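You operate a simulated robot arm through the tools that you are given. There is no shell and no other tool. Be economical: measure what you need, move in short steps, check, and stop when the job is done.

Carry out the task below with a simulated two-armed robot. There is one attempt and no reset: what you move stays moved.

Task
Hold the torch on the left part of the left bench steady with one hand and press the torch button to switch it on with the other.

Only the result counts: the job must be done as asked and must still hold three seconds after the hand-in. Knocking over, shifting, dropping, spilling or breaking anything else fails it.

Robot
Two 6-joint arms with two-finger grippers on one trunk, on a base that drives. Base frame: it is fixed to the floor where the robot stands at the start and does not move with it; the origin is under the middle of the robot, x ahead of it, y to its left, z up; the surface under the hand at the start is at about z = 0.81. Lengths are in m, angles in rad, forces in N, time in s.
The left shoulder is at the start at [0.07, 0.176, 1.253], the right one opposite. With the tool pointing down near the work surface each hand reaches from about 0.44 to 0.78 m from the robot's upright axis, wherever it stands, measured 20 degrees to its own side. Places, roughly: torch button [0.7, 0.2, 0.8]. Payload 2.45 kg a hand.
The tool frame of a hand sits at the grasp point between the pads (the TCP): z along the fingers, y along the line on which they close. The tips reach 0.026 m beyond it. Largest opening 0.096 m; the body of the gripper starts 0.069 m behind the TCP.
Orientation is told as [roll, pitch, yaw] about the base's x, y, z axes, in that order, counted from this pose: with the fingers straight down and closing along the base's y, the tool's x points along the base's -x, its y along +y and its z along -z.

Tools
- The arms move only by the tool arm_command. It takes "left_increments", "right_increments" or both (then of equal length, played together; a hand with none holds still); each is a list of rows, each an object (a shift or turn left out is 0, a gripper value left out holds the last) with "xyz": the shift along the base's x, y, z in units of 50 mm (1.0 is 50 mm), a list of three; "turn": the turn, a rotation vector about the base's x, y, z in units of 5 degrees (1.0 is 5 degrees), a list of three; "gripper": the closure in counts, from 0 (fully open) to 255 (shut). In form: [{"xyz": [x, y, z], "turn": [ax, ay, az], "gripper": gripper}, ...]. A call has 1 to 10 rows; each row shifts and turns the commanded pose from where the row before left it. A call with a number of a shift or a turn outside -1 to 1 is refused whole. Rows are played at 5 a second. More than 0.05 m and 0.15 rad between two rows, or a gripper value outside its range, and nothing of the call is played. A pose out of reach is approached as far as the arm can. The call stops where the force on the tool passes 40 N (or 10 N more than at its start, if that is more) or the arm is blocked; 0.2 s more then pass. The fingers move at their own pace and stop on an object; they squeeze with about 35 N. The grip force told is the motor's: it shows also when the fingers shut on nothing. Time passes only in rows, and 0.2 s behind the last, so rows that do not move let the fingers close. It gives the time, the measured TCP pose, the force on the tool (base axes), the opening and the grip force at its end, in the units of the frame above (readings bear some noise), with the torque about the TCP (base axes, N m) and any sound that the robot's microphone picked up, and new pictures: "pictures" is both (left out), scene, wrist or none (wrist: the cameras of the hands that moved).
- Cameras (640 x 400 px; columns grow to the right, rows downward): "scene" is now at [0.1294, 0.0221, 1.5561]; the picture's right is [0.25, -0.97, 0.00], its down [-0.69, -0.17, -0.70] and it looks along [0.68, 0.17, -0.71] (base axes); focal length 253 px, centre (320, 200). "left" rides on the left gripper at [0.082, -0.003, -0.098] in its tool frame; the picture's right is [0.04, 1.00, 0.00], its down [-0.73, 0.03, -0.68] and it looks along [-0.68, 0.03, 0.73] (tool axes); focal length 256 px, centre (320, 200). "right" rides on the right gripper at [0.082, 0.003, -0.098] in its tool frame; the picture's right is [-0.04, 1.00, 0.00], its down [-0.73, -0.03, -0.68] and it looks along [-0.68, -0.03, 0.73] (tool axes); focal length 256 px, centre (320, 200). There is no depth. A picture from a camera that has moved, and an enlarged one, comes with that camera's place and axes in the base frame and with its lens.
- lift_body(by): slides the trunk up (or, below 0, down) by that many m; the arms and the scene camera ride with it, the base frame stays. It gives what a move gives, with no picture.
- roll_base(legs): drives the robot by 1 to 6 legs, each [ahead, left, turn to the left] in m, m and rad, along the robot's own axes; the way and the turn of a leg run together, so that a leg with both is an arc; at most 1.5 m and 3.142 rad a leg. The arms and the cameras ride along, it lands a little off, and it stops where it bumps. It gives what a move gives, and a new picture of the scene camera.
- pan_tilt(pan, tilt): turns the head with the scene camera to pan (to the left, within 1.501 rad either way) and tilt (down, from -0.506 to 1.204), counted from straight ahead of the robot. It gives what a move gives, and a new picture of the scene camera.
- inspect(camera, box): a new picture of the part [left, top, right, bottom] of that camera's present view, enlarged. No time passes.
- sign_off(): hands the job in; it is judged then, once.

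Work in short steps. Places have to be worked out from the pictures, the camera data and where the tool is seen: move nearer, look again, correct. Check each grasp and each placing, and mend what went wrong. You have 120 turns and 260 pictures in all, those below and enlarged ones among them. Open the grippers and draw the arms clear of the work before you hand the job in, unless the task says otherwise; then end with one line.

The tools are called as a command line: name --argument value ..., lists and objects as JSON in quotes. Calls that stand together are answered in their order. arm_command: Moves the arms, as the interface text tells. Its arguments: {"type":"object","properties":{"left_increments":{"type":"array","items":{"type":"object","properties":{"xyz":{"type":"array","items":{"type":"number"}},"turn":{"type":"array","items":{"type":"number"}},"gripper":{"type":"number"}}}},"right_increments":{"type":"array","items":{"type":"object","properties":{"xyz":{"type":"array","items":{"type":"number"}},"turn":{"type":"array","items":{"type":"number"}},"gripper":{"type":"number"}}}},"pictures":{"type":"string","enum":["both","scene","wrist","none"]}},"required":[]} The other tools are called the same way: lift_body (by) slides the trunk up or down; roll_base (legs) drives the base; pan_tilt (pan, tilt) turns the head that bears the scene camera; inspect (camera, box) takes an enlarged picture of a part of a camera's view; sign_off () hands the job in.

At the start:

```text
clock: 0.0
left_eef_pos: [0.3957, 0.3493, 1.1706]
left_tool_rot: [0.001, 0.002, 0.001]
left_contact_force: [0.3, -0.3, -0.2]
left_wrist_torque: [-0.01, -0.02, -0.01]
left_width: 0.096
left_grip_force: 0.0
right_eef_pos: [0.6583, -0.0849, 1.2077]
right_tool_rot: [0.0, 0.0, 0.002]
right_contact_force: [0.2, -0.4, -0.4]
right_wrist_torque: [0.0, 0.0, -0.02]
right_width: 0.096
right_grip_force: 0.0
trunk travel left (down, up): [-0.738, 0.102]
robot x, y, heading: [0.0021, -0.0009, 0.004]
head pan, tilt: [0.248, 0.792]
```

scene: 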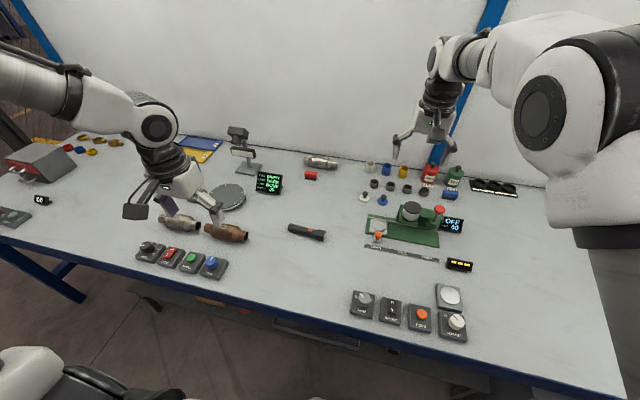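
right: 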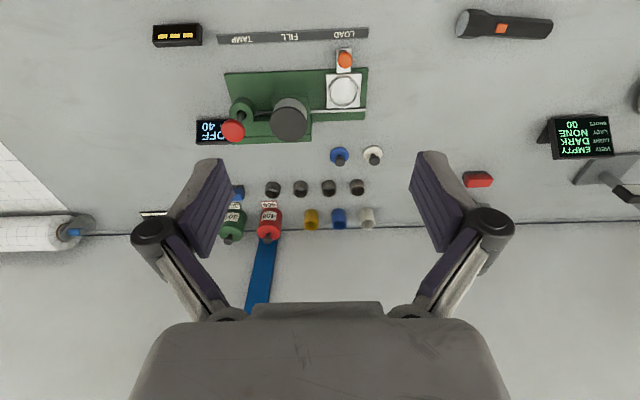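
left: 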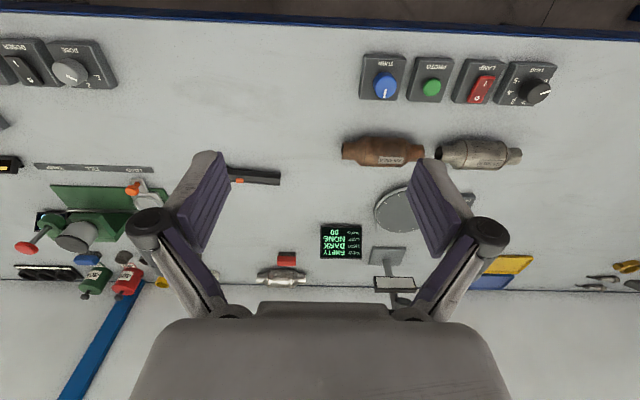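

The torch lies near (0.66, 0.2) with an orange button. I zoom in to measure its axis and the button's place.

inspect --camera "scene" --box '[267, 207, 347, 257]'

inspect --camera "right" --box '[440, 0, 600, 100]'

```text
8.00 times, centred on (307, 232) of scene
camera zoom: at [0.1294, 0.0221, 1.5561], right [0.25, -0.97, 0.0], down [-0.69, -0.17, -0.7], along [0.68, 0.17, -0.71], focal length 2024 px, centre (424, -56)
```

zoom: 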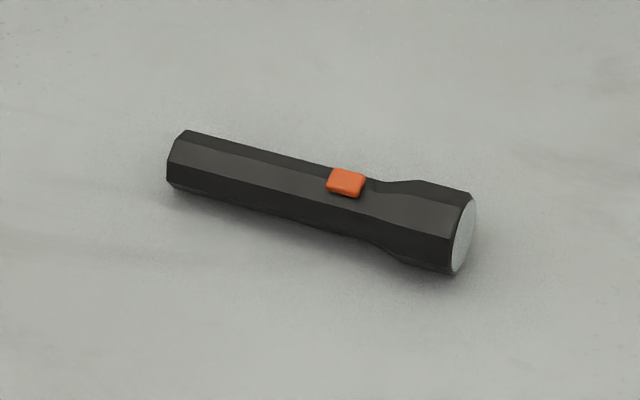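

```text
4.00 times, centred on (520, 50) of right
camera zoom: at [0.5762, -0.0822, 1.3058], right [0.04, 1.0, 0.0], down [0.73, -0.03, 0.68], along [0.68, -0.03, -0.73], focal length 1024 px, centre (-480, 800)
```

zoom: 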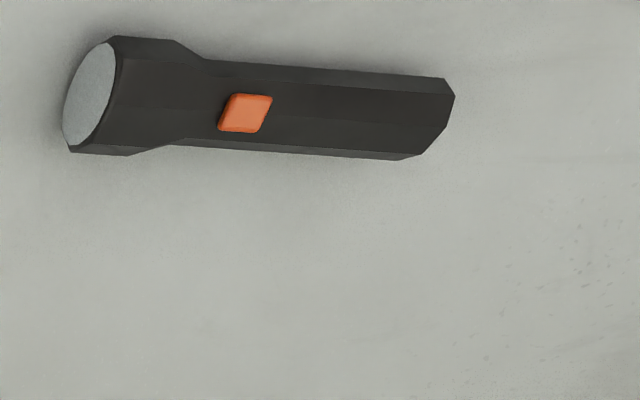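

Both views put the button at about (0.660, 0.190, 0.844). The torch axis runs nearly along y, with the tail at y≈0.27 and the head at y≈0.14. The left hand will grip the tail and the right will press, so I turn both with their cameras outward and bring the left hand above the tail.

arm_command --left_increments '[{"xyz": [0.53, -0.15, -0.2], "turn": [0, 0, -1]}, {"xyz": [0.53, -0.15, -0.2], "turn": [0, 0, -1]}, {"xyz": [0.53, -0.15, -0.2], "turn": [0, 0, -1]}, {"xyz": [0.53, -0.15, -0.2], "turn": [0, 0, -1]}, {"xyz": [0.53, -0.15, -0.2], "turn": [0, 0, -1]}, {"xyz": [0.53, -0.15, -0.2], "turn": [0, 0, -1]}, {"xyz": [0.53, -0.15, -0.2], "turn": [0, 0, -1]}, {"xyz": [0.53, -0.15, -0.2], "turn": [0, 0, -1]}, {"xyz": [0.53, -0.15, -0.2], "turn": [0, 0, -1]}, {"xyz": [0.53, -0.15, -0.2], "turn": [0, 0, -1]}]' --right_increments '[{"turn": [0, 0, 1], "gripper": 255}, {"turn": [0, 0, 1]}, {"turn": [0, 0, 1]}, {"turn": [0, 0, 1]}, {"turn": [0, 0, 1]}, {"turn": [0, 0, 1]}, {"turn": [0, 0, 1]}, {"turn": [0, 0, 1]}, {"turn": [0, 0, 1]}, {"turn": [0, 0, 1]}]' --pictures "none"

arm_command --left_increments '[{"turn": [0, 0, -1]}, {"turn": [0, 0, -1]}, {"turn": [0, 0, -1]}, {"turn": [0, 0, -1]}, {"turn": [0, 0, -1]}, {"turn": [0, 0, -1]}, {"turn": [0, 0, -1]}, {"turn": [0, 0, -1]}, {"turn": [0, 0, -1]}]' --right_increments '[{"turn": [0, 0, 1]}, {"turn": [0, 0, 1]}, {"turn": [0, 0, 1]}, {"turn": [0, 0, 1]}, {"turn": [0, 0, 1]}, {"turn": [0, 0, 1]}, {"turn": [0, 0, 1]}, {"turn": [0, 0, 1]}, {"turn": [0, 0, 0]}]'

```text
clock: 2.2
left_eef_pos: [0.6627, 0.2764, 1.0693]
left_tool_rot: [-0.001, 0.0, -0.873]
left_contact_force: [0.4, 0.2, 0.2]
left_wrist_torque: [-0.02, 0.03, -0.01]
left_width: 0.0959
left_grip_force: 0.0
right_eef_pos: [0.6588, -0.0858, 1.2072]
right_tool_rot: [0.0, 0.0, 0.875]
right_contact_force: [0.6, -1.0, 0.7]
right_wrist_torque: [-0.02, 0.03, 0.02]
right_width: 0.0001
right_grip_force: 28.0
trunk travel left (down, up): [-0.738, 0.102]
robot x, y, heading: [-0.0013, -0.0017, 0.005]
head pan, tilt: [0.248, 0.792]
```

```text
clock: 4.2
left_eef_pos: [0.6623, 0.2747, 1.0706]
left_tool_rot: [0.002, 0.002, -1.659]
left_contact_force: [-0.7, -0.2, 0.1]
left_wrist_torque: [-0.01, 0.02, 0.02]
left_width: 0.0962
left_grip_force: 0.1
right_eef_pos: [0.658, -0.0852, 1.2059]
right_tool_rot: [0.002, -0.002, 1.572]
right_contact_force: [0.2, 1.4, 1.0]
right_wrist_torque: [-0.01, 0.01, 0.01]
right_width: 0.0
right_grip_force: 28.6
trunk travel left (down, up): [-0.738, 0.102]
robot x, y, heading: [-0.0035, -0.0024, -0.002]
head pan, tilt: [0.248, 0.792]
camera scene: at [0.1294, 0.0221, 1.5561], right [0.25, -0.97, 0.0], down [-0.69, -0.17, -0.7], along [0.68, 0.17, -0.71], focal length 253 px, centre (320, 200)
camera right: at [0.6548, -0.1671, 1.3051], right [-1.0, 0.04, 0.0], down [0.03, 0.73, 0.68], along [0.03, 0.68, -0.73], focal length 256 px, centre (320, 200)
camera left: at [0.6645, 0.3569, 1.1675], right [1.0, -0.05, 0.0], down [-0.04, -0.73, 0.68], along [-0.03, -0.68, -0.73], focal length 256 px, centre (320, 200)
```

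scene: 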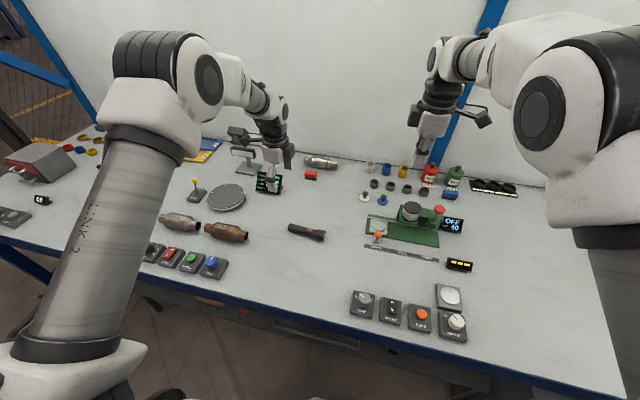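
right: 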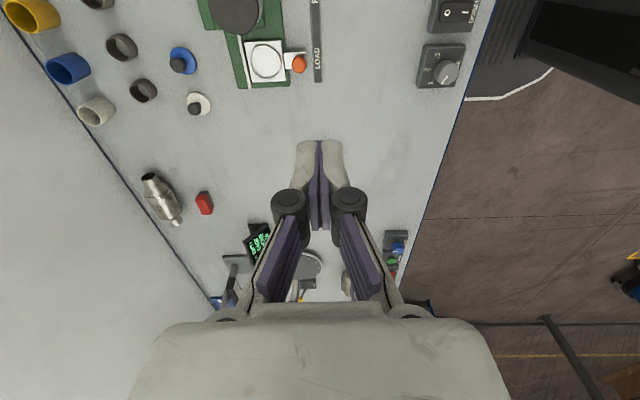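
left: 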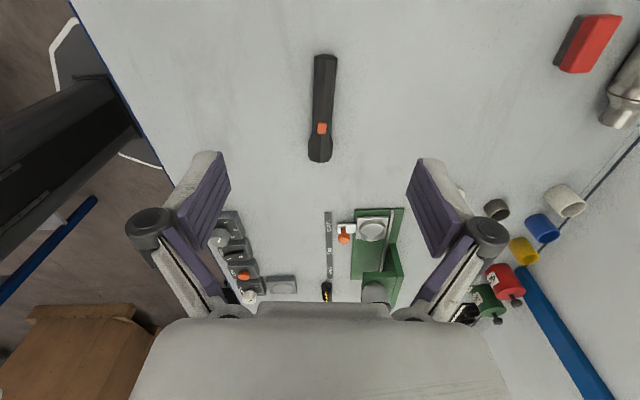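

Triangulation from the left wrist camera agrees: button (0.661, 0.190), tail (0.668, 0.272), axis about 5–6° off y, which matches the hand's yaw. I tilt the left hand outward by 20° and lower it over the tail at y≈0.25, keeping some clearance.

arm_command --left_increments '[{"xyz": [0.03, -0.12, -0.5], "turn": [-0.996, 0.087, 0]}, {"xyz": [0.03, -0.12, -0.5], "turn": [-0.996, 0.087, 0]}, {"xyz": [0, -0.12, -0.5], "turn": [-0.996, 0.087, 0]}, {"xyz": [0, -0.12, -0.5], "turn": [-0.996, 0.087, 0]}, {"xyz": [0, 0, -0.8]}, {"xyz": [0, 0, -0.8]}, {"xyz": [0, 0, 0]}]'

```text
clock: 5.8
left_eef_pos: [0.6643, 0.2516, 0.8894]
left_tool_rot: [0.0, -0.349, -1.659]
left_contact_force: [-0.4, 0.2, -0.2]
left_wrist_torque: [-0.01, 0.0, -0.04]
left_width: 0.096
left_grip_force: 0.1
right_eef_pos: [0.6568, -0.0854, 1.2066]
right_tool_rot: [0.0, -0.001, 1.57]
right_contact_force: [0.7, -0.8, 0.1]
right_wrist_torque: [0.03, 0.01, -0.01]
right_width: 0.0001
right_grip_force: 28.1
trunk travel left (down, up): [-0.738, 0.102]
robot x, y, heading: [-0.0026, 0.0018, 0.002]
head pan, tilt: [0.248, 0.792]
camera scene: at [0.1288, 0.0219, 1.5562], right [0.25, -0.97, 0.0], down [-0.69, -0.17, -0.7], along [0.68, 0.17, -0.71], focal length 253 px, centre (320, 200)
camera left: at [0.6693, 0.3612, 0.9531], right [1.0, -0.05, -0.01], down [-0.01, -0.46, 0.89], along [-0.05, -0.89, -0.46], focal length 256 px, centre (320, 200)
```

scene: 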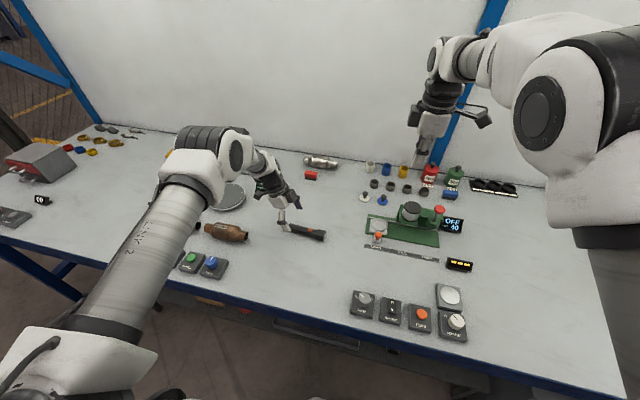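
left: 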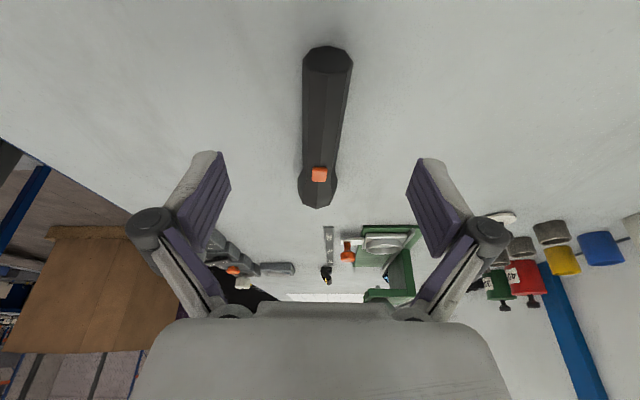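

The fingers straddle the torch and line up with it. I lower to z≈0.844 before closing.

arm_command --left_increments '[{"xyz": [0, 0, -0.3]}, {"xyz": [0, 0, -0.3]}, {"xyz": [0, 0, -0.3]}, {"xyz": [0, 0, 0]}]'

```text
clock: 6.8
left_eef_pos: [0.6652, 0.2505, 0.8442]
left_tool_rot: [0.001, -0.348, -1.658]
left_contact_force: [-0.2, -0.7, 0.4]
left_wrist_torque: [-0.01, 0.0, 0.0]
left_width: 0.0959
left_grip_force: 0.0
right_eef_pos: [0.6576, -0.0872, 1.2071]
right_tool_rot: [0.001, -0.003, 1.57]
right_contact_force: [-0.2, -1.0, -0.3]
right_wrist_torque: [-0.05, -0.04, 0.0]
right_width: 0.0
right_grip_force: 28.7
trunk travel left (down, up): [-0.738, 0.102]
robot x, y, heading: [-0.0015, -0.0015, 0.0]
head pan, tilt: [0.248, 0.792]
camera scene: at [0.1296, 0.022, 1.5561], right [0.25, -0.97, 0.0], down [-0.69, -0.17, -0.7], along [0.68, 0.17, -0.71], focal length 253 px, centre (320, 200)
camera left: at [0.67, 0.3616, 0.9076], right [1.0, -0.05, -0.01], down [-0.01, -0.46, 0.89], along [-0.05, -0.89, -0.46], focal length 256 px, centre (320, 200)
```

scene: 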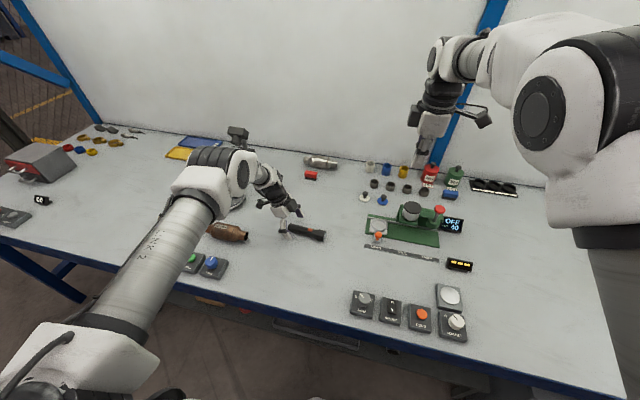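
left: 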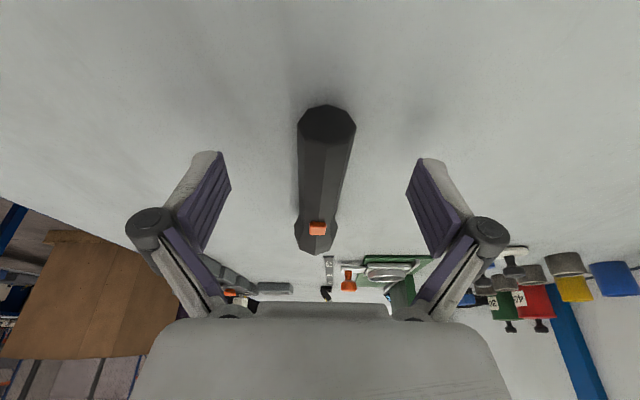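

Still no contact with the bench. I go 3 mm lower and close the left gripper.

arm_command --left_increments '[{"xyz": [0, 0, -0.06]}, {"gripper": 255}, {}, {}, {}]' --pictures "wrist"

```text
clock: 8.0
left_eef_pos: [0.6644, 0.2513, 0.8418]
left_tool_rot: [0.001, -0.349, -1.658]
left_contact_force: [1.8, 0.7, 1.9]
left_wrist_torque: [-0.25, 0.01, 0.11]
left_width: 0.0267
left_grip_force: 35.3
right_eef_pos: [0.658, -0.0853, 1.2071]
right_tool_rot: [0.0, -0.002, 1.571]
right_contact_force: [0.0, 0.4, 0.3]
right_wrist_torque: [0.01, 0.0, -0.01]
right_width: 0.0
right_grip_force: 28.6
trunk travel left (down, up): [-0.738, 0.102]
robot x, y, heading: [0.0005, -0.0008, 0.006]
head pan, tilt: [0.248, 0.792]
camera left: at [0.67, 0.3612, 0.9053], right [1.0, -0.05, -0.01], down [-0.01, -0.46, 0.89], along [-0.05, -0.89, -0.46], focal length 256 px, centre (320, 200)
```

left: 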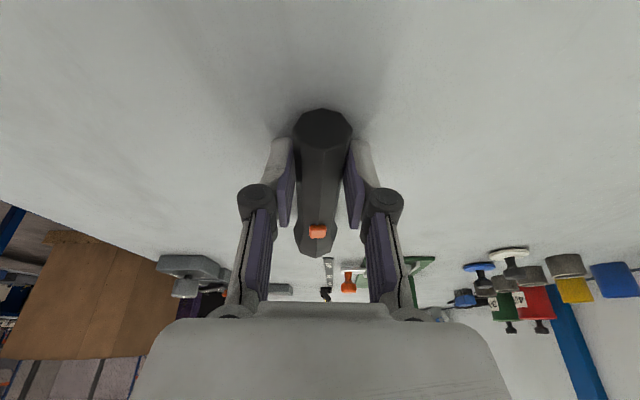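

The torch is gripped (width 0.027, 35 N) and the button still reads about (0.659, 0.190, 0.842). I bring the shut right hand over, tilted 25° away from the left hand, stopping short and high.

arm_command --right_increments '[{"xyz": [0, 0.47, -0.41], "turn": [1, 0, 0]}, {"xyz": [0, 0.47, -0.41], "turn": [1, 0, 0]}, {"xyz": [0, 0.47, -0.41], "turn": [1, 0, 0]}, {"xyz": [0, 0.47, -0.41], "turn": [1, 0, 0]}, {"xyz": [0, 0.47, -0.41], "turn": [1, 0, 0]}, {"xyz": [0, 0.47, -0.41]}, {"xyz": [0, 0.47, -0.41]}, {"xyz": [0, 0.47, -0.41]}, {"xyz": [0, 0.47, -0.41]}, {"xyz": [0, 0.47, -0.41]}]'

```text
clock: 10.2
left_eef_pos: [0.6643, 0.2512, 0.8417]
left_tool_rot: [-0.002, -0.349, -1.659]
left_contact_force: [0.4, 0.4, -0.3]
left_wrist_torque: [-0.1, -0.02, 0.05]
left_width: 0.0266
left_grip_force: 35.2
right_eef_pos: [0.699, 0.1136, 1.0036]
right_tool_rot: [0.006, -0.439, 1.579]
right_contact_force: [-1.2, -0.6, 0.3]
right_wrist_torque: [0.0, 0.03, -0.01]
right_width: 0.0
right_grip_force: 28.5
right hand out of reach, approached as far as the arm can: row 7, 8, 9, 10
trunk travel left (down, up): [-0.738, 0.102]
robot x, y, heading: [0.0024, 0.0068, 0.004]
head pan, tilt: [0.248, 0.792]
camera scene: at [0.1298, 0.0219, 1.5563], right [0.25, -0.97, 0.0], down [-0.69, -0.17, -0.7], along [0.68, 0.17, -0.71], focal length 253 px, centre (320, 200)
camera right: at [0.6977, -0.0018, 1.0592], right [-1.0, 0.03, 0.02], down [0.03, 0.37, 0.93], along [0.02, 0.93, -0.37], focal length 256 px, centre (320, 200)
```

scene: 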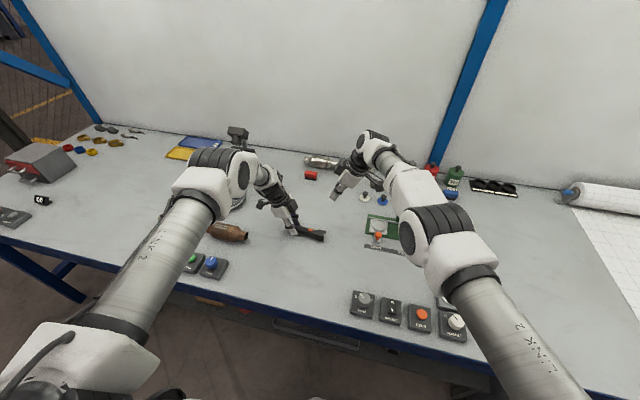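
right: 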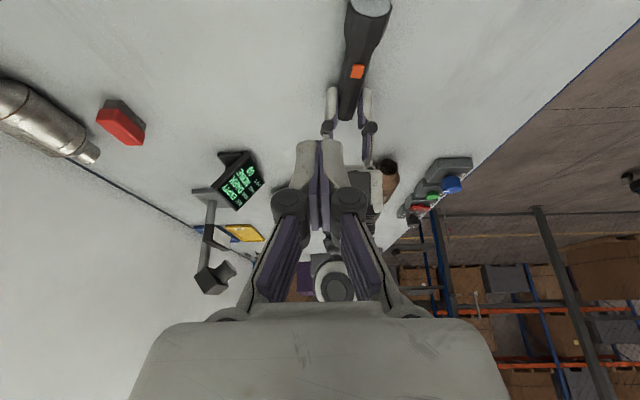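

The right arm can't reach with yaw 90 at this spot. I turn its yaw back toward 30°, so it leans back toward its own shoulder, keep it high, and check the result.

arm_command --right_increments '[{"turn": [0, 0, -1]}, {"turn": [0, 0, -1]}, {"turn": [0, 0, -1]}, {"turn": [0, 0, -1]}, {"turn": [0, 0, -1]}, {"turn": [0, 0, -1]}, {"turn": [0, 0, -1]}, {"turn": [0, 0, -1]}, {"turn": [0, 0, -1]}, {"turn": [0, 0, -1]}]'

```text
clock: 12.4
left_eef_pos: [0.6652, 0.2514, 0.8414]
left_tool_rot: [-0.001, -0.349, -1.658]
left_contact_force: [-1.3, 0.0, 1.7]
left_wrist_torque: [-0.02, 0.02, 0.0]
left_width: 0.0267
left_grip_force: 34.7
right_eef_pos: [0.7648, 0.0829, 0.9969]
right_tool_rot: [0.001, -0.438, 0.696]
right_contact_force: [-0.1, -0.1, -0.4]
right_wrist_torque: [0.01, 0.0, 0.03]
right_width: 0.0
right_grip_force: 28.8
right hand out of reach, approached as far as the arm can: row 1, 2, 3, 4, 5, 6, 7, 8, 9, 10
trunk travel left (down, up): [-0.738, 0.102]
robot x, y, heading: [-0.0002, 0.0008, -0.006]
head pan, tilt: [0.248, 0.792]
camera scene: at [0.1292, 0.022, 1.5561], right [0.25, -0.97, 0.0], down [-0.69, -0.17, -0.7], along [0.68, 0.17, -0.71], focal length 253 px, centre (320, 200)
camera right: at [0.6742, 0.0113, 1.0512], right [-0.61, 0.79, 0.02], down [0.31, 0.22, 0.93], along [0.73, 0.57, -0.38], focal length 256 px, centre (320, 200)
```

scene: 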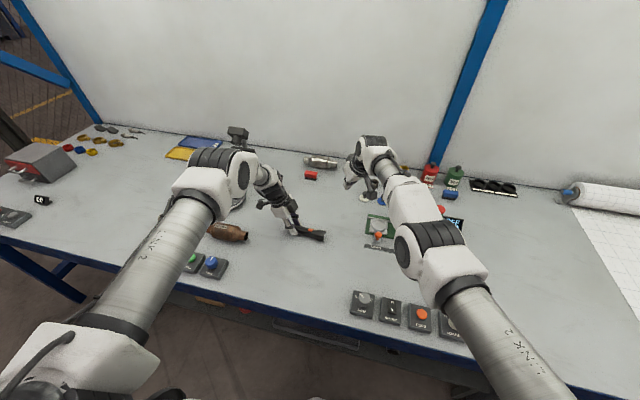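
right: 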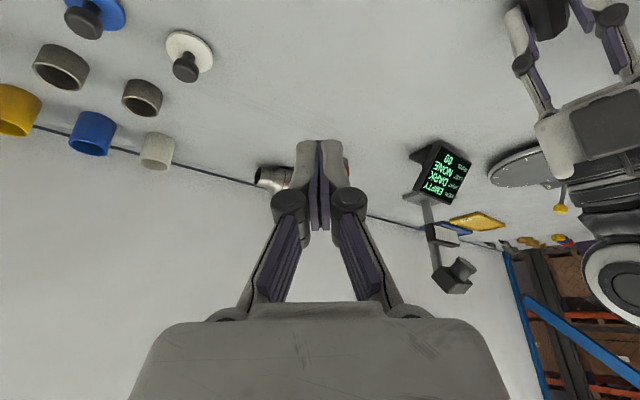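

The right arm can't swing far enough left past this point. The torch would be better centred if the base stood about 0.2 m further left, so I release the torch gently, raise both hands, drive, and regrip.

arm_command --left_increments '[{"gripper": 0}, {}, {}, {"xyz": [0, 0, 0.7]}, {"xyz": [0, 0, 0.9]}, {"xyz": [0, 0, 0.9]}, {"xyz": [0, 0, 0.9]}, {"xyz": [0, 0, 0.9]}, {"xyz": [0, 0, 0.9]}, {}]' --right_increments '[{"turn": [0, 0, 1], "xyz": [0, -0.3, 0.3]}, {"turn": [0, 0, 1], "xyz": [0, -0.3, 0.3]}, {"turn": [0, 0, 1], "xyz": [0, -0.3, 0.3]}, {"turn": [0, 0, 1], "xyz": [0, -0.3, 0.3]}, {"turn": [0, 0, 1], "xyz": [0, -0.3, 0.3]}, {"turn": [0, 0, 1], "xyz": [0, -0.3, 0.3]}, {"turn": [0, 0, 1], "xyz": [0, -0.3, 0.3]}, {"turn": [0, 0, 1], "xyz": [0, -0.3, 0.3]}, {"turn": [0, 0, 1], "xyz": [0, -0.3, 0]}, {"turn": [0, 0, 1], "xyz": [0, -0.3, 0]}]'

```text
clock: 14.6
left_eef_pos: [0.6648, 0.2512, 1.1014]
left_tool_rot: [-0.001, -0.35, -1.657]
left_contact_force: [0.2, 0.0, 0.4]
left_wrist_torque: [0.01, 0.01, 0.0]
left_width: 0.096
left_grip_force: 0.1
right_eef_pos: [0.7531, -0.0751, 1.1119]
right_tool_rot: [0.0, -0.438, 1.573]
right_contact_force: [0.0, 0.3, 1.0]
right_wrist_torque: [-0.01, -0.01, 0.02]
right_width: 0.0
right_grip_force: 28.8
right hand out of reach, approached as far as the arm can: row 1, 2, 7, 8, 9, 10
trunk travel left (down, up): [-0.738, 0.102]
robot x, y, heading: [-0.0038, 0.0036, 0.001]
head pan, tilt: [0.248, 0.792]
camera scene: at [0.1305, 0.0212, 1.556], right [0.25, -0.97, 0.0], down [-0.69, -0.17, -0.7], along [0.68, 0.17, -0.71], focal length 253 px, centre (320, 200)
camera right: at [0.7501, -0.1899, 1.1666], right [-1.0, 0.03, 0.02], down [0.03, 0.38, 0.93], along [0.02, 0.93, -0.38], focal length 256 px, centre (320, 200)
camera left: at [0.6702, 0.3612, 1.1662], right [1.0, -0.05, -0.01], down [-0.01, -0.46, 0.89], along [-0.05, -0.89, -0.46], focal length 256 px, centre (320, 200)
```

scene: 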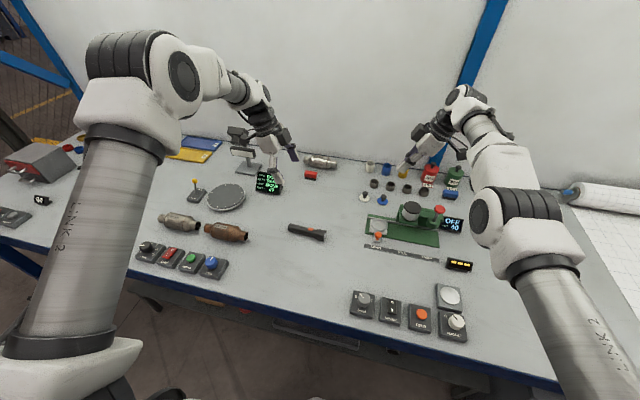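
right: 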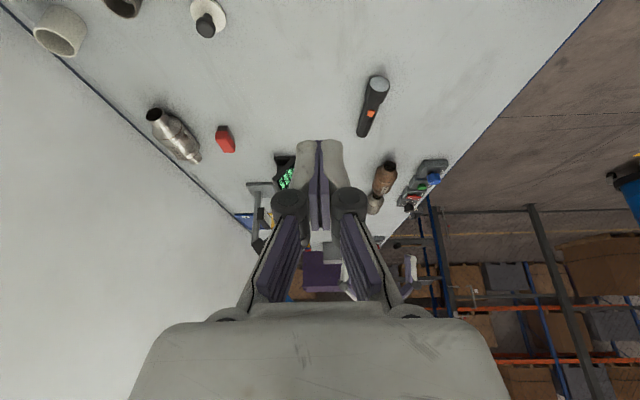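
left: 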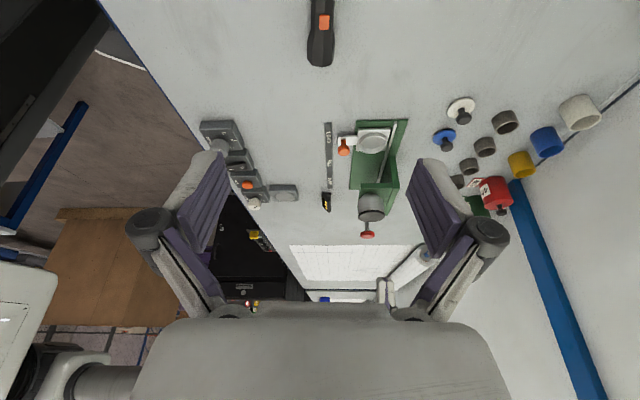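

The torch is where it was. I pull the right hand in and up, then drive 0.2 m left.

arm_command --right_increments '[{"xyz": [-0.5, 0, 0.15]}, {"xyz": [-0.5, 0, 0.15]}, {"xyz": [-0.5, 0, 0.15]}, {"xyz": [-0.3, 0, 0]}, {}]' --pictures "none"

roll_base --legs '[[0, 0.2, 0]]'

```text
clock: 15.8
left_eef_pos: [0.6633, 0.2521, 1.102]
left_tool_rot: [0.001, -0.349, -1.657]
left_contact_force: [-1.4, 1.0, -0.5]
left_wrist_torque: [0.02, 0.01, 0.03]
left_width: 0.0959
left_grip_force: 0.0
right_eef_pos: [0.7489, -0.0698, 1.1291]
right_tool_rot: [0.002, -0.437, 1.569]
right_contact_force: [0.9, -0.2, 0.1]
right_wrist_torque: [0.02, -0.01, -0.04]
right_width: 0.0
right_grip_force: 28.3
right hand out of reach, approached as far as the arm can: row 1, 2, 3, 4
trunk travel left (down, up): [-0.738, 0.102]
robot x, y, heading: [-0.0012, -0.0025, -0.001]
head pan, tilt: [0.248, 0.792]
```

```text
clock: 17.4
left_eef_pos: [0.6636, 0.4466, 1.1021]
left_tool_rot: [0.001, -0.35, -1.661]
left_contact_force: [0.0, -0.2, 0.0]
left_wrist_torque: [-0.01, 0.0, 0.03]
left_width: 0.0959
left_grip_force: 0.0
right_eef_pos: [0.7499, 0.1256, 1.1304]
right_tool_rot: [0.002, -0.439, 1.57]
right_contact_force: [0.1, 0.0, -0.6]
right_wrist_torque: [0.07, 0.01, -0.04]
right_width: 0.0001
right_grip_force: 28.6
trunk travel left (down, up): [-0.738, 0.102]
robot x, y, heading: [-0.0028, 0.198, -0.007]
head pan, tilt: [0.248, 0.792]
camera scene: at [0.1296, 0.2174, 1.5561], right [0.24, -0.97, 0.0], down [-0.69, -0.17, -0.7], along [0.68, 0.17, -0.71], focal length 253 px, centre (320, 200)
```

scene: 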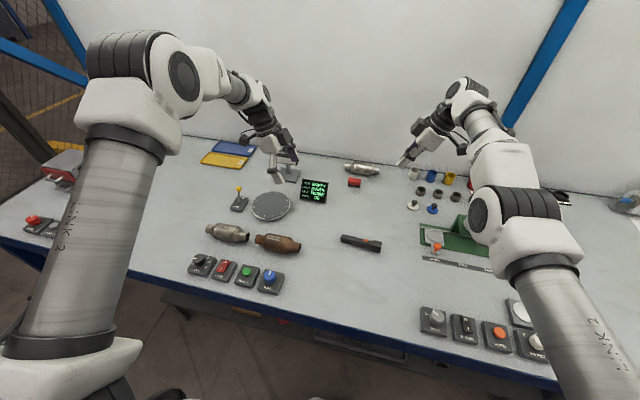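

The right hand seems stuck at a joint limit because of its tilt. I untilt it to vertical while pulling it back, to restore the configuration it had at the start.

arm_command --right_increments '[{"turn": [-1, 0, 0], "xyz": [-0.2, 0, 0.2]}, {"turn": [-1, 0, 0], "xyz": [-0.2, 0, 0.2]}, {"turn": [-1, 0, 0], "xyz": [-0.2, 0, 0.2]}, {"turn": [-1, 0, 0], "xyz": [-0.2, 0, 0.2]}, {"turn": [-1, 0, 0], "xyz": [-0.2, 0, 0]}, {"xyz": [-0.2, 0, 0]}, {"xyz": [-0.2, 0, 0]}, {"xyz": [-0.2, 0, 0]}, {"xyz": [-0.2, 0, 0]}]' --pictures "scene"

```text
clock: 19.4
left_eef_pos: [0.6639, 0.4479, 1.1026]
left_tool_rot: [0.0, -0.35, -1.659]
left_contact_force: [-0.1, 0.0, 0.6]
left_wrist_torque: [-0.03, -0.01, -0.02]
left_width: 0.0958
left_grip_force: 0.1
right_eef_pos: [0.7162, 0.1417, 1.1819]
right_tool_rot: [0.003, 0.0, 1.567]
right_contact_force: [0.3, -0.3, -0.4]
right_wrist_torque: [0.0, 0.0, 0.02]
right_width: 0.0
right_grip_force: 28.7
right hand out of reach, approached as far as the arm can: row 1, 2, 3, 4, 5, 6, 7, 8, 9
trunk travel left (down, up): [-0.738, 0.102]
robot x, y, heading: [-0.0023, 0.1964, -0.0]
head pan, tilt: [0.248, 0.792]
camera scene: at [0.1296, 0.2192, 1.5561], right [0.24, -0.97, 0.0], down [-0.69, -0.17, -0.7], along [0.68, 0.17, -0.71], focal length 253 px, centre (320, 200)
```

scene: 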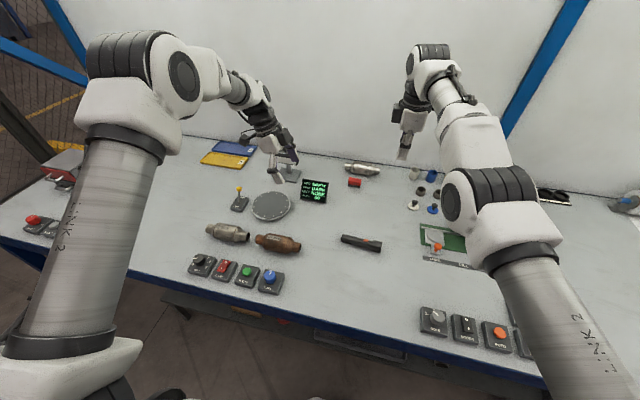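

Still limited near a pose that worked at the start, so the arm has probably settled on a joint limit. I move it out to its own side (−y) and slightly up to free it.

arm_command --right_increments '[{"xyz": [0, -0.6, 0.2]}, {"xyz": [0, -0.6, 0.2]}, {"xyz": [0, -0.6, 0]}, {"xyz": [-0.2, -0.6, 0]}, {"xyz": [-0.2, -0.6, 0]}, {"xyz": [-0.4, -0.6, 0]}, {"xyz": [-0.4, 0, 0]}, {}]' --pictures "scene"

```text
clock: 21.2
left_eef_pos: [0.6639, 0.4472, 1.1028]
left_tool_rot: [0.0, -0.349, -1.66]
left_contact_force: [0.6, 0.7, -0.3]
left_wrist_torque: [-0.01, 0.03, -0.01]
left_width: 0.0958
left_grip_force: 0.0
right_eef_pos: [0.7343, -0.0038, 1.2145]
right_tool_rot: [0.003, -0.002, 1.571]
right_contact_force: [-0.4, -0.2, 0.3]
right_wrist_torque: [0.0, 0.02, 0.04]
right_width: 0.0002
right_grip_force: 28.1
right hand out of reach, approached as far as the arm can: row 1, 2, 3, 4, 5, 6, 7
trunk travel left (down, up): [-0.738, 0.102]
robot x, y, heading: [-0.0017, 0.1973, -0.004]
head pan, tilt: [0.248, 0.792]
camera scene: at [0.1296, 0.2185, 1.5561], right [0.24, -0.97, 0.0], down [-0.69, -0.17, -0.7], along [0.68, 0.17, -0.71], focal length 253 px, centre (320, 200)
```

scene: 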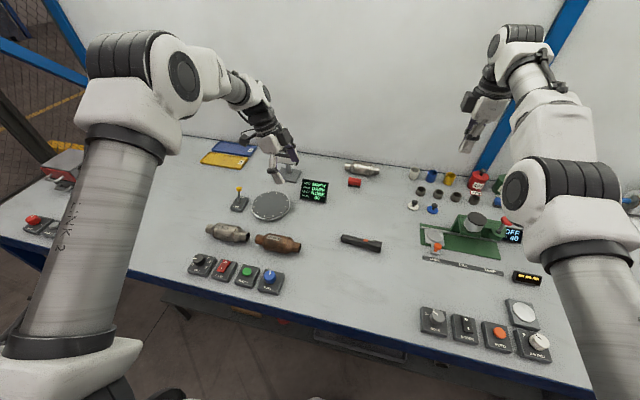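

I unwind the yaw toward its start value and pull in, to see which joint is limiting.

arm_command --right_increments '[{"turn": [0, 0, -1]}, {"turn": [0, 0, -1]}, {"turn": [0, 0, -1]}, {"turn": [0, 0, -1]}, {"turn": [0, 0, -1]}, {"turn": [0, 0, -1]}, {"turn": [0, 0, -1], "xyz": [-0.3, 0, 0]}, {"turn": [0, 0, -1], "xyz": [-0.3, 0, 0]}, {"turn": [0, 0, -1], "xyz": [-0.3, 0, 0]}, {"turn": [0, 0, -1], "xyz": [-0.3, 0, 0]}]' --pictures "scene"

```text
clock: 23.4
left_eef_pos: [0.6636, 0.4482, 1.1028]
left_tool_rot: [0.0, -0.349, -1.66]
left_contact_force: [-0.1, 0.6, 0.7]
left_wrist_torque: [0.0, -0.02, 0.01]
left_width: 0.096
left_grip_force: 0.1
right_eef_pos: [0.732, -0.0016, 1.2232]
right_tool_rot: [0.003, 0.002, 0.74]
right_contact_force: [-0.7, 0.1, 0.3]
right_wrist_torque: [0.0, -0.02, 0.0]
right_width: 0.0
right_grip_force: 28.4
right hand out of reach, approached as far as the arm can: row 7, 8, 9, 10
trunk travel left (down, up): [-0.738, 0.102]
robot x, y, heading: [-0.0007, 0.1985, -0.001]
head pan, tilt: [0.248, 0.792]
camera scene: at [0.1295, 0.2192, 1.5561], right [0.24, -0.97, 0.0], down [-0.69, -0.17, -0.7], along [0.68, 0.17, -0.71], focal length 253 px, centre (320, 200)
```

scene: 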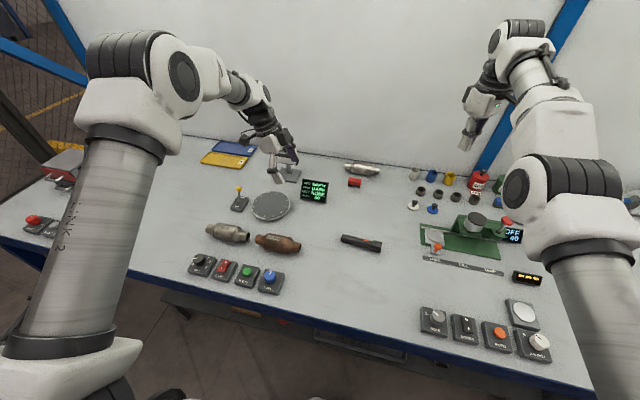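

Yaw turns freely but x won't come in, so I test other directions: lower a little, then x.

arm_command --right_increments '[{"xyz": [0, 0, -0.5]}, {"xyz": [0, 0, -0.5]}, {"xyz": [0, 0, -0.5]}, {}]' --pictures "none"

arm_command --right_increments '[{"xyz": [-0.3, 0, 0]}, {"xyz": [-0.3, 0, 0]}, {"xyz": [-0.3, 0, 0]}, {}]' --pictures "none"

arm_command --right_increments '[{"xyz": [0, 0, 0.5]}, {"xyz": [0, 0, 0.5]}, {"xyz": [0, 0, 0.5]}, {"xyz": [0, 0, 0.5]}, {"xyz": [0, 0, 0.5]}, {}]' --pictures "scene"

```text
clock: 24.4
left_eef_pos: [0.6637, 0.4477, 1.1032]
left_tool_rot: [0.0, -0.349, -1.661]
left_contact_force: [-0.5, 0.0, -0.4]
left_wrist_torque: [-0.01, 0.02, 0.02]
left_width: 0.0961
left_grip_force: 0.1
right_eef_pos: [0.7474, 0.0002, 1.1516]
right_tool_rot: [0.003, 0.003, 0.698]
right_contact_force: [0.5, -0.5, 0.5]
right_wrist_torque: [0.0, -0.02, -0.03]
right_width: 0.0
right_grip_force: 28.8
right hand out of reach, approached as far as the arm can: row 1, 2, 3
trunk travel left (down, up): [-0.738, 0.102]
robot x, y, heading: [0.0002, 0.1981, 0.002]
head pan, tilt: [0.248, 0.792]
```

```text
clock: 25.4
left_eef_pos: [0.6652, 0.4474, 1.1016]
left_tool_rot: [-0.002, -0.349, -1.659]
left_contact_force: [0.4, 1.0, 0.1]
left_wrist_torque: [0.0, -0.04, 0.0]
left_width: 0.0959
left_grip_force: 0.0
right_eef_pos: [0.7475, -0.0004, 1.1525]
right_tool_rot: [0.001, 0.0, 0.698]
right_contact_force: [0.2, -0.2, 0.4]
right_wrist_torque: [-0.01, 0.01, 0.03]
right_width: 0.0
right_grip_force: 28.3
right hand out of reach, approached as far as the arm can: row 1, 2, 3
trunk travel left (down, up): [-0.738, 0.102]
robot x, y, heading: [-0.0003, 0.1987, 0.003]
head pan, tilt: [0.248, 0.792]
```

```text
clock: 26.8
left_eef_pos: [0.6651, 0.4478, 1.1034]
left_tool_rot: [-0.001, -0.35, -1.658]
left_contact_force: [0.0, -0.7, 0.9]
left_wrist_torque: [0.0, -0.01, 0.02]
left_width: 0.0961
left_grip_force: 0.0
right_eef_pos: [0.7208, -0.005, 1.2719]
right_tool_rot: [0.0, 0.001, 0.698]
right_contact_force: [0.4, -0.3, -0.8]
right_wrist_torque: [-0.01, 0.0, 0.0]
right_width: 0.0002
right_grip_force: 28.8
right hand out of reach, approached as far as the arm can: row 2, 3, 4, 5
trunk travel left (down, up): [-0.738, 0.102]
robot x, y, heading: [0.0021, 0.1959, -0.001]
head pan, tilt: [0.248, 0.792]
camera scene: at [0.1302, 0.219, 1.556], right [0.24, -0.97, 0.0], down [-0.69, -0.17, -0.7], along [0.68, 0.17, -0.71], focal length 253 px, centre (320, 200)
```

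scene: 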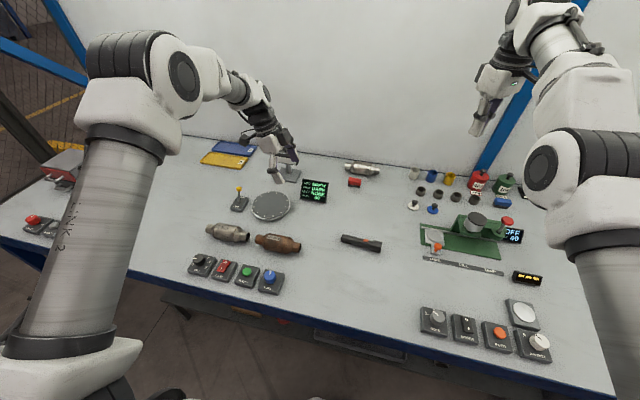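

The reach from shoulder to wrist stays constant (~0.70 m), so the right arm is almost straight and stuck at the elbow singularity. I try larger combined inward and downward steps at a safe height to make the elbow bend.

arm_command --right_increments '[{"xyz": [-1, 0, -1]}, {"xyz": [-1, 0, -1]}, {}]' --pictures "none"

arm_command --right_increments '[{"xyz": [-1, -1, 0], "turn": [0, 1, 0]}, {"xyz": [-1, -1, 0], "turn": [0, 1, 0]}, {"xyz": [-1, -1, 0], "turn": [0, 1, 0]}, {}]' --pictures "scene"

```text
refused: row 1 steps farther than a row can; nothing moved
```

```text
refused: row 1 steps farther than a row can; nothing moved
```

Each row's total shift must stay under 0.05 m, so I rescale.

arm_command --right_increments '[{"xyz": [-0.7, 0, -0.7]}, {"xyz": [-0.7, 0, -0.7]}, {}]' --pictures "none"

arm_command --right_increments '[{"xyz": [-0.98, 0, 0]}, {"xyz": [-0.98, 0, 0]}, {}]' --pictures "scene"

```text
clock: 27.6
left_eef_pos: [0.6633, 0.4472, 1.1011]
left_tool_rot: [0.0, -0.349, -1.659]
left_contact_force: [0.0, 0.2, -0.5]
left_wrist_torque: [0.01, -0.01, -0.01]
left_width: 0.0961
left_grip_force: 0.0
right_eef_pos: [0.7197, -0.0042, 1.2707]
right_tool_rot: [0.003, 0.001, 0.701]
right_contact_force: [-0.3, 0.1, -0.1]
right_wrist_torque: [0.0, -0.02, -0.02]
right_width: 0.0
right_grip_force: 28.6
right hand out of reach, approached as far as the arm can: row 1, 2
trunk travel left (down, up): [-0.738, 0.102]
robot x, y, heading: [0.0, 0.1962, 0.002]
head pan, tilt: [0.248, 0.792]
```

```text
clock: 28.4
left_eef_pos: [0.6648, 0.4488, 1.1017]
left_tool_rot: [0.0, -0.349, -1.658]
left_contact_force: [0.3, 0.6, 0.1]
left_wrist_torque: [0.0, 0.0, 0.0]
left_width: 0.0963
left_grip_force: 0.1
right_eef_pos: [0.7201, -0.0052, 1.2733]
right_tool_rot: [0.001, -0.001, 0.697]
right_contact_force: [0.5, -0.8, 0.4]
right_wrist_torque: [-0.02, -0.02, 0.01]
right_width: 0.0003
right_grip_force: 28.4
right hand out of reach, approached as far as the arm can: row 1, 2
trunk travel left (down, up): [-0.738, 0.102]
robot x, y, heading: [-0.003, 0.1988, 0.001]
head pan, tilt: [0.248, 0.792]
camera scene: at [0.1296, 0.2191, 1.5561], right [0.24, -0.97, 0.0], down [-0.69, -0.17, -0.7], along [0.68, 0.17, -0.71], focal length 253 px, centre (320, 200)
```

scene: 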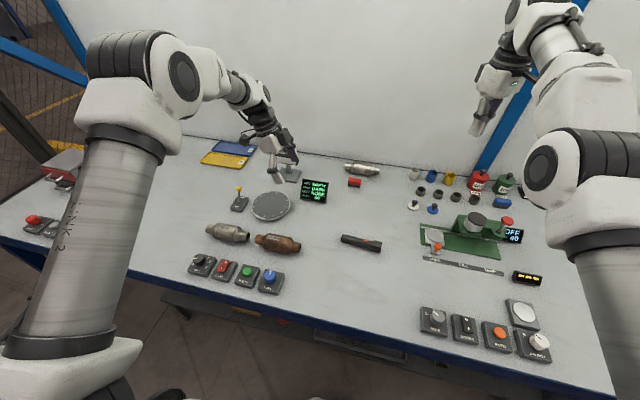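

I look at the right arm with the head to understand its configuration.

pan_tilt --pan -0.7 --tilt 0.3

```text
clock: 29.6
left_eef_pos: [0.664, 0.4478, 1.1029]
left_tool_rot: [-0.002, -0.348, -1.658]
left_contact_force: [0.6, 0.2, 0.4]
left_wrist_torque: [0.0, -0.02, -0.01]
left_width: 0.0958
left_grip_force: 0.0
right_eef_pos: [0.7207, -0.0033, 1.2721]
right_tool_rot: [0.001, -0.001, 0.698]
right_contact_force: [0.7, 0.3, -0.1]
right_wrist_torque: [0.02, 0.0, -0.02]
right_width: 0.0
right_grip_force: 28.7
trunk travel left (down, up): [-0.738, 0.102]
robot x, y, heading: [0.0008, 0.1959, -0.003]
head pan, tilt: [-0.7, 0.3]
camera scene: at [0.1225, 0.1392, 1.5998], right [-0.64, -0.76, 0.0], down [-0.23, 0.19, -0.96], along [0.73, -0.62, -0.3], focal length 253 px, centre (320, 200)
```

scene: 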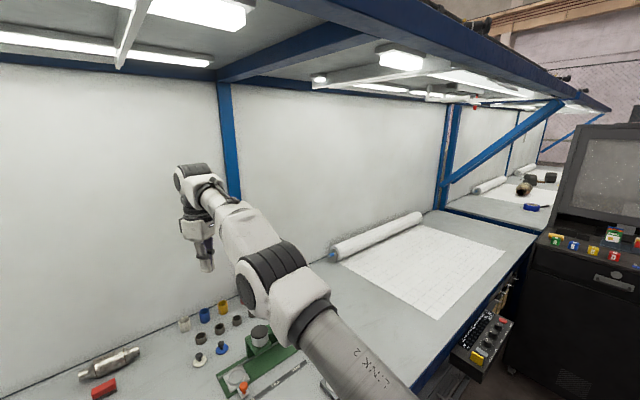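

The arm is nearly straight at the elbow. I slide along its reach sphere, downward and only very slightly inward, so the solver can bend the elbow gradually.

arm_command --right_increments '[{"xyz": [0.05, 0, -0.2]}, {"xyz": [0.048, 0, -0.2]}, {"xyz": [0.046, 0, -0.2]}, {"xyz": [0.042, 0, -0.2]}, {"xyz": [0.035, 0, -0.2]}, {"xyz": [0.025, 0, -0.2]}, {"xyz": [0.01, 0, -0.2]}, {"xyz": [0, 0, -0.2]}, {"xyz": [-0.02, 0, -0.2]}, {"xyz": [-0.04, 0, -0.2]}]' --pictures "none"

```text
clock: 31.8
left_eef_pos: [0.6643, 0.4474, 1.1028]
left_tool_rot: [0.001, -0.35, -1.659]
left_contact_force: [-0.1, 1.0, 0.4]
left_wrist_torque: [0.01, 0.0, 0.02]
left_width: 0.0962
left_grip_force: 0.1
right_eef_pos: [0.7452, -0.0039, 1.174]
right_tool_rot: [0.004, 0.0, 0.699]
right_contact_force: [-1.4, 1.0, 0.4]
right_wrist_torque: [0.0, 0.04, -0.03]
right_width: 0.0
right_grip_force: 28.7
right hand out of reach, approached as far as the arm can: row 6, 8, 9, 10
trunk travel left (down, up): [-0.738, 0.102]
robot x, y, heading: [0.002, 0.1974, 0.001]
head pan, tilt: [-0.7, 0.3]
```

I test whether outward motion is possible, to tell whether this is the outer or an inner limit.

arm_command --right_increments '[{"xyz": [0.3, 0, 0]}, {"xyz": [0.3, 0, 0]}, {}]' --pictures "scene"

```text
clock: 32.6
left_eef_pos: [0.6644, 0.447, 1.1034]
left_tool_rot: [0.0, -0.349, -1.66]
left_contact_force: [0.3, 0.7, -0.6]
left_wrist_torque: [0.01, -0.02, 0.0]
left_width: 0.096
left_grip_force: 0.1
right_eef_pos: [0.7476, -0.006, 1.1716]
right_tool_rot: [0.002, -0.001, 0.698]
right_contact_force: [0.4, -0.4, -0.5]
right_wrist_torque: [0.03, -0.01, 0.0]
right_width: 0.0001
right_grip_force: 28.6
right hand out of reach, approached as far as the arm can: row 1, 2
trunk travel left (down, up): [-0.738, 0.102]
robot x, y, heading: [-0.005, 0.198, 0.006]
head pan, tilt: [-0.7, 0.3]
camera scene: at [0.1227, 0.139, 1.5998], right [-0.64, -0.76, 0.0], down [-0.23, 0.19, -0.96], along [0.73, -0.62, -0.3], focal length 253 px, centre (320, 200)
```

scene: 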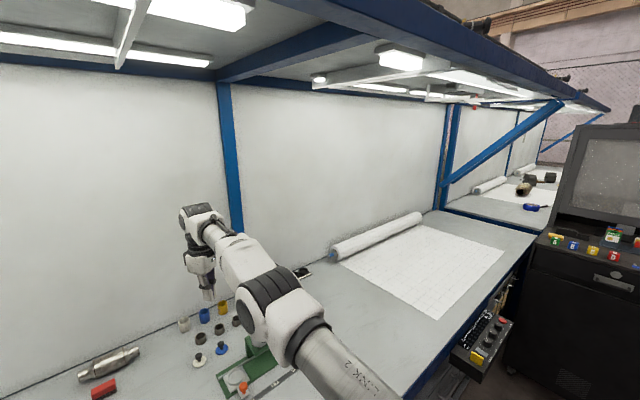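

It is the outer limit: the arm is at full stretch. I make large, mostly tangential downward steps with a small inward part so the elbow takes part of the move.

arm_command --right_increments '[{"xyz": [0.05, 0, -0.95]}, {"xyz": [-0.05, 0, -0.95]}, {}]' --pictures "none"

arm_command --right_increments '[{"xyz": [-0.2, 0, 0.95]}, {"xyz": [-0.2, 0, 0.95]}, {"xyz": [-0.3, 0, 0.9]}, {}]' --pictures "none"

```text
clock: 33.4
left_eef_pos: [0.6636, 0.4488, 1.1037]
left_tool_rot: [0.001, -0.351, -1.66]
left_contact_force: [0.0, -0.1, 0.0]
left_wrist_torque: [0.0, -0.02, -0.02]
left_width: 0.0962
left_grip_force: 0.1
right_eef_pos: [0.7546, -0.0053, 1.0775]
right_tool_rot: [0.002, -0.001, 0.699]
right_contact_force: [-0.6, 0.8, -0.4]
right_wrist_torque: [-0.01, -0.04, 0.0]
right_width: 0.0
right_grip_force: 28.7
right hand out of reach, approached as far as the arm can: row 2
trunk travel left (down, up): [-0.738, 0.102]
robot x, y, heading: [-0.001, 0.2, 0.002]
head pan, tilt: [-0.7, 0.3]
```

```text
clock: 34.4
left_eef_pos: [0.6637, 0.4481, 1.1031]
left_tool_rot: [0.0, -0.351, -1.658]
left_contact_force: [0.1, 0.2, -0.1]
left_wrist_torque: [-0.03, -0.03, 0.03]
left_width: 0.096
left_grip_force: 0.0
right_eef_pos: [0.7336, -0.003, 1.2179]
right_tool_rot: [0.003, 0.001, 0.697]
right_contact_force: [-0.5, 0.6, 0.0]
right_wrist_torque: [0.03, 0.03, -0.01]
right_width: 0.0001
right_grip_force: 28.6
right hand out of reach, approached as far as the arm can: row 1, 2, 3
trunk travel left (down, up): [-0.738, 0.102]
robot x, y, heading: [-0.0005, 0.1983, 0.004]
head pan, tilt: [-0.7, 0.3]
```

One large step was reachable, so I follow one like it with very small inward steps.

arm_command --right_increments '[{"xyz": [0.12, 0, -0.95]}, {"xyz": [-0.02, 0, 0]}, {"xyz": [-0.02, 0, 0]}, {"xyz": [-0.02, 0, 0]}, {"xyz": [-0.04, 0, 0]}, {"xyz": [-0.06, 0, 0]}, {"xyz": [-0.1, 0, 0]}, {"xyz": [-0.1, 0, 0]}, {"xyz": [-0.1, 0, 0]}, {}]' --pictures "none"

```text
clock: 36.6
left_eef_pos: [0.6657, 0.4475, 1.103]
left_tool_rot: [0.0, -0.349, -1.66]
left_contact_force: [0.2, -0.3, 0.4]
left_wrist_torque: [-0.03, -0.03, -0.02]
left_width: 0.096
left_grip_force: 0.0
right_eef_pos: [0.7442, -0.0041, 1.1731]
right_tool_rot: [0.001, 0.002, 0.698]
right_contact_force: [-0.7, -0.4, 0.2]
right_wrist_torque: [0.01, 0.01, -0.02]
right_width: 0.0001
right_grip_force: 28.2
right hand out of reach, approached as far as the arm can: row 1, 4, 6, 7, 8, 9
trunk travel left (down, up): [-0.738, 0.102]
robot x, y, heading: [0.0014, 0.195, 0.003]
head pan, tilt: [-0.7, 0.3]
```

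The geometry suggests the elbow has tipped just past straight, with the forearm bending up. I raise the arm, stretch it fully outward, then push steeply down and in to flip the elbow back.

arm_command --right_increments '[{"xyz": [-0.15, 0, 0.95]}, {"xyz": [-0.2, 0, 0.95]}, {"xyz": [0.6, 0, 0]}, {"xyz": [0.6, 0, -0.3]}, {"xyz": [0.6, 0, -0.3]}, {}]' --pictures "none"

arm_command --right_increments '[{"xyz": [-0.1, 0, -0.98]}, {"xyz": [-0.4, 0, -0.8]}, {"xyz": [-0.4, 0, -0.2]}, {}]' --pictures "none"

```text
clock: 38.0
left_eef_pos: [0.6643, 0.4473, 1.1028]
left_tool_rot: [0.0, -0.349, -1.658]
left_contact_force: [0.8, -0.2, -0.4]
left_wrist_torque: [0.02, 0.02, 0.03]
left_width: 0.0958
left_grip_force: 0.2
right_eef_pos: [0.7333, -0.0091, 1.2315]
right_tool_rot: [0.001, 0.001, 0.698]
right_contact_force: [0.0, -0.1, -0.5]
right_wrist_torque: [0.02, -0.01, 0.03]
right_width: 0.0
right_grip_force: 28.2
right hand out of reach, approached as far as the arm can: row 2, 3, 4, 5
trunk travel left (down, up): [-0.738, 0.102]
robot x, y, heading: [0.0022, 0.1986, 0.002]
head pan, tilt: [-0.7, 0.3]
```

```text
clock: 39.0
left_eef_pos: [0.6658, 0.4483, 1.1025]
left_tool_rot: [-0.001, -0.348, -1.656]
left_contact_force: [0.4, 0.3, -0.3]
left_wrist_torque: [0.01, 0.0, 0.01]
left_width: 0.0959
left_grip_force: 0.0
right_eef_pos: [0.7457, -0.0068, 1.1739]
right_tool_rot: [0.005, 0.002, 0.699]
right_contact_force: [0.5, -0.2, -0.3]
right_wrist_torque: [0.01, 0.01, -0.01]
right_width: 0.0
right_grip_force: 28.3
right hand out of reach, approached as far as the arm can: row 1, 2, 3
trunk travel left (down, up): [-0.738, 0.102]
robot x, y, heading: [-0.0001, 0.1983, -0.005]
head pan, tilt: [-0.7, 0.3]
```

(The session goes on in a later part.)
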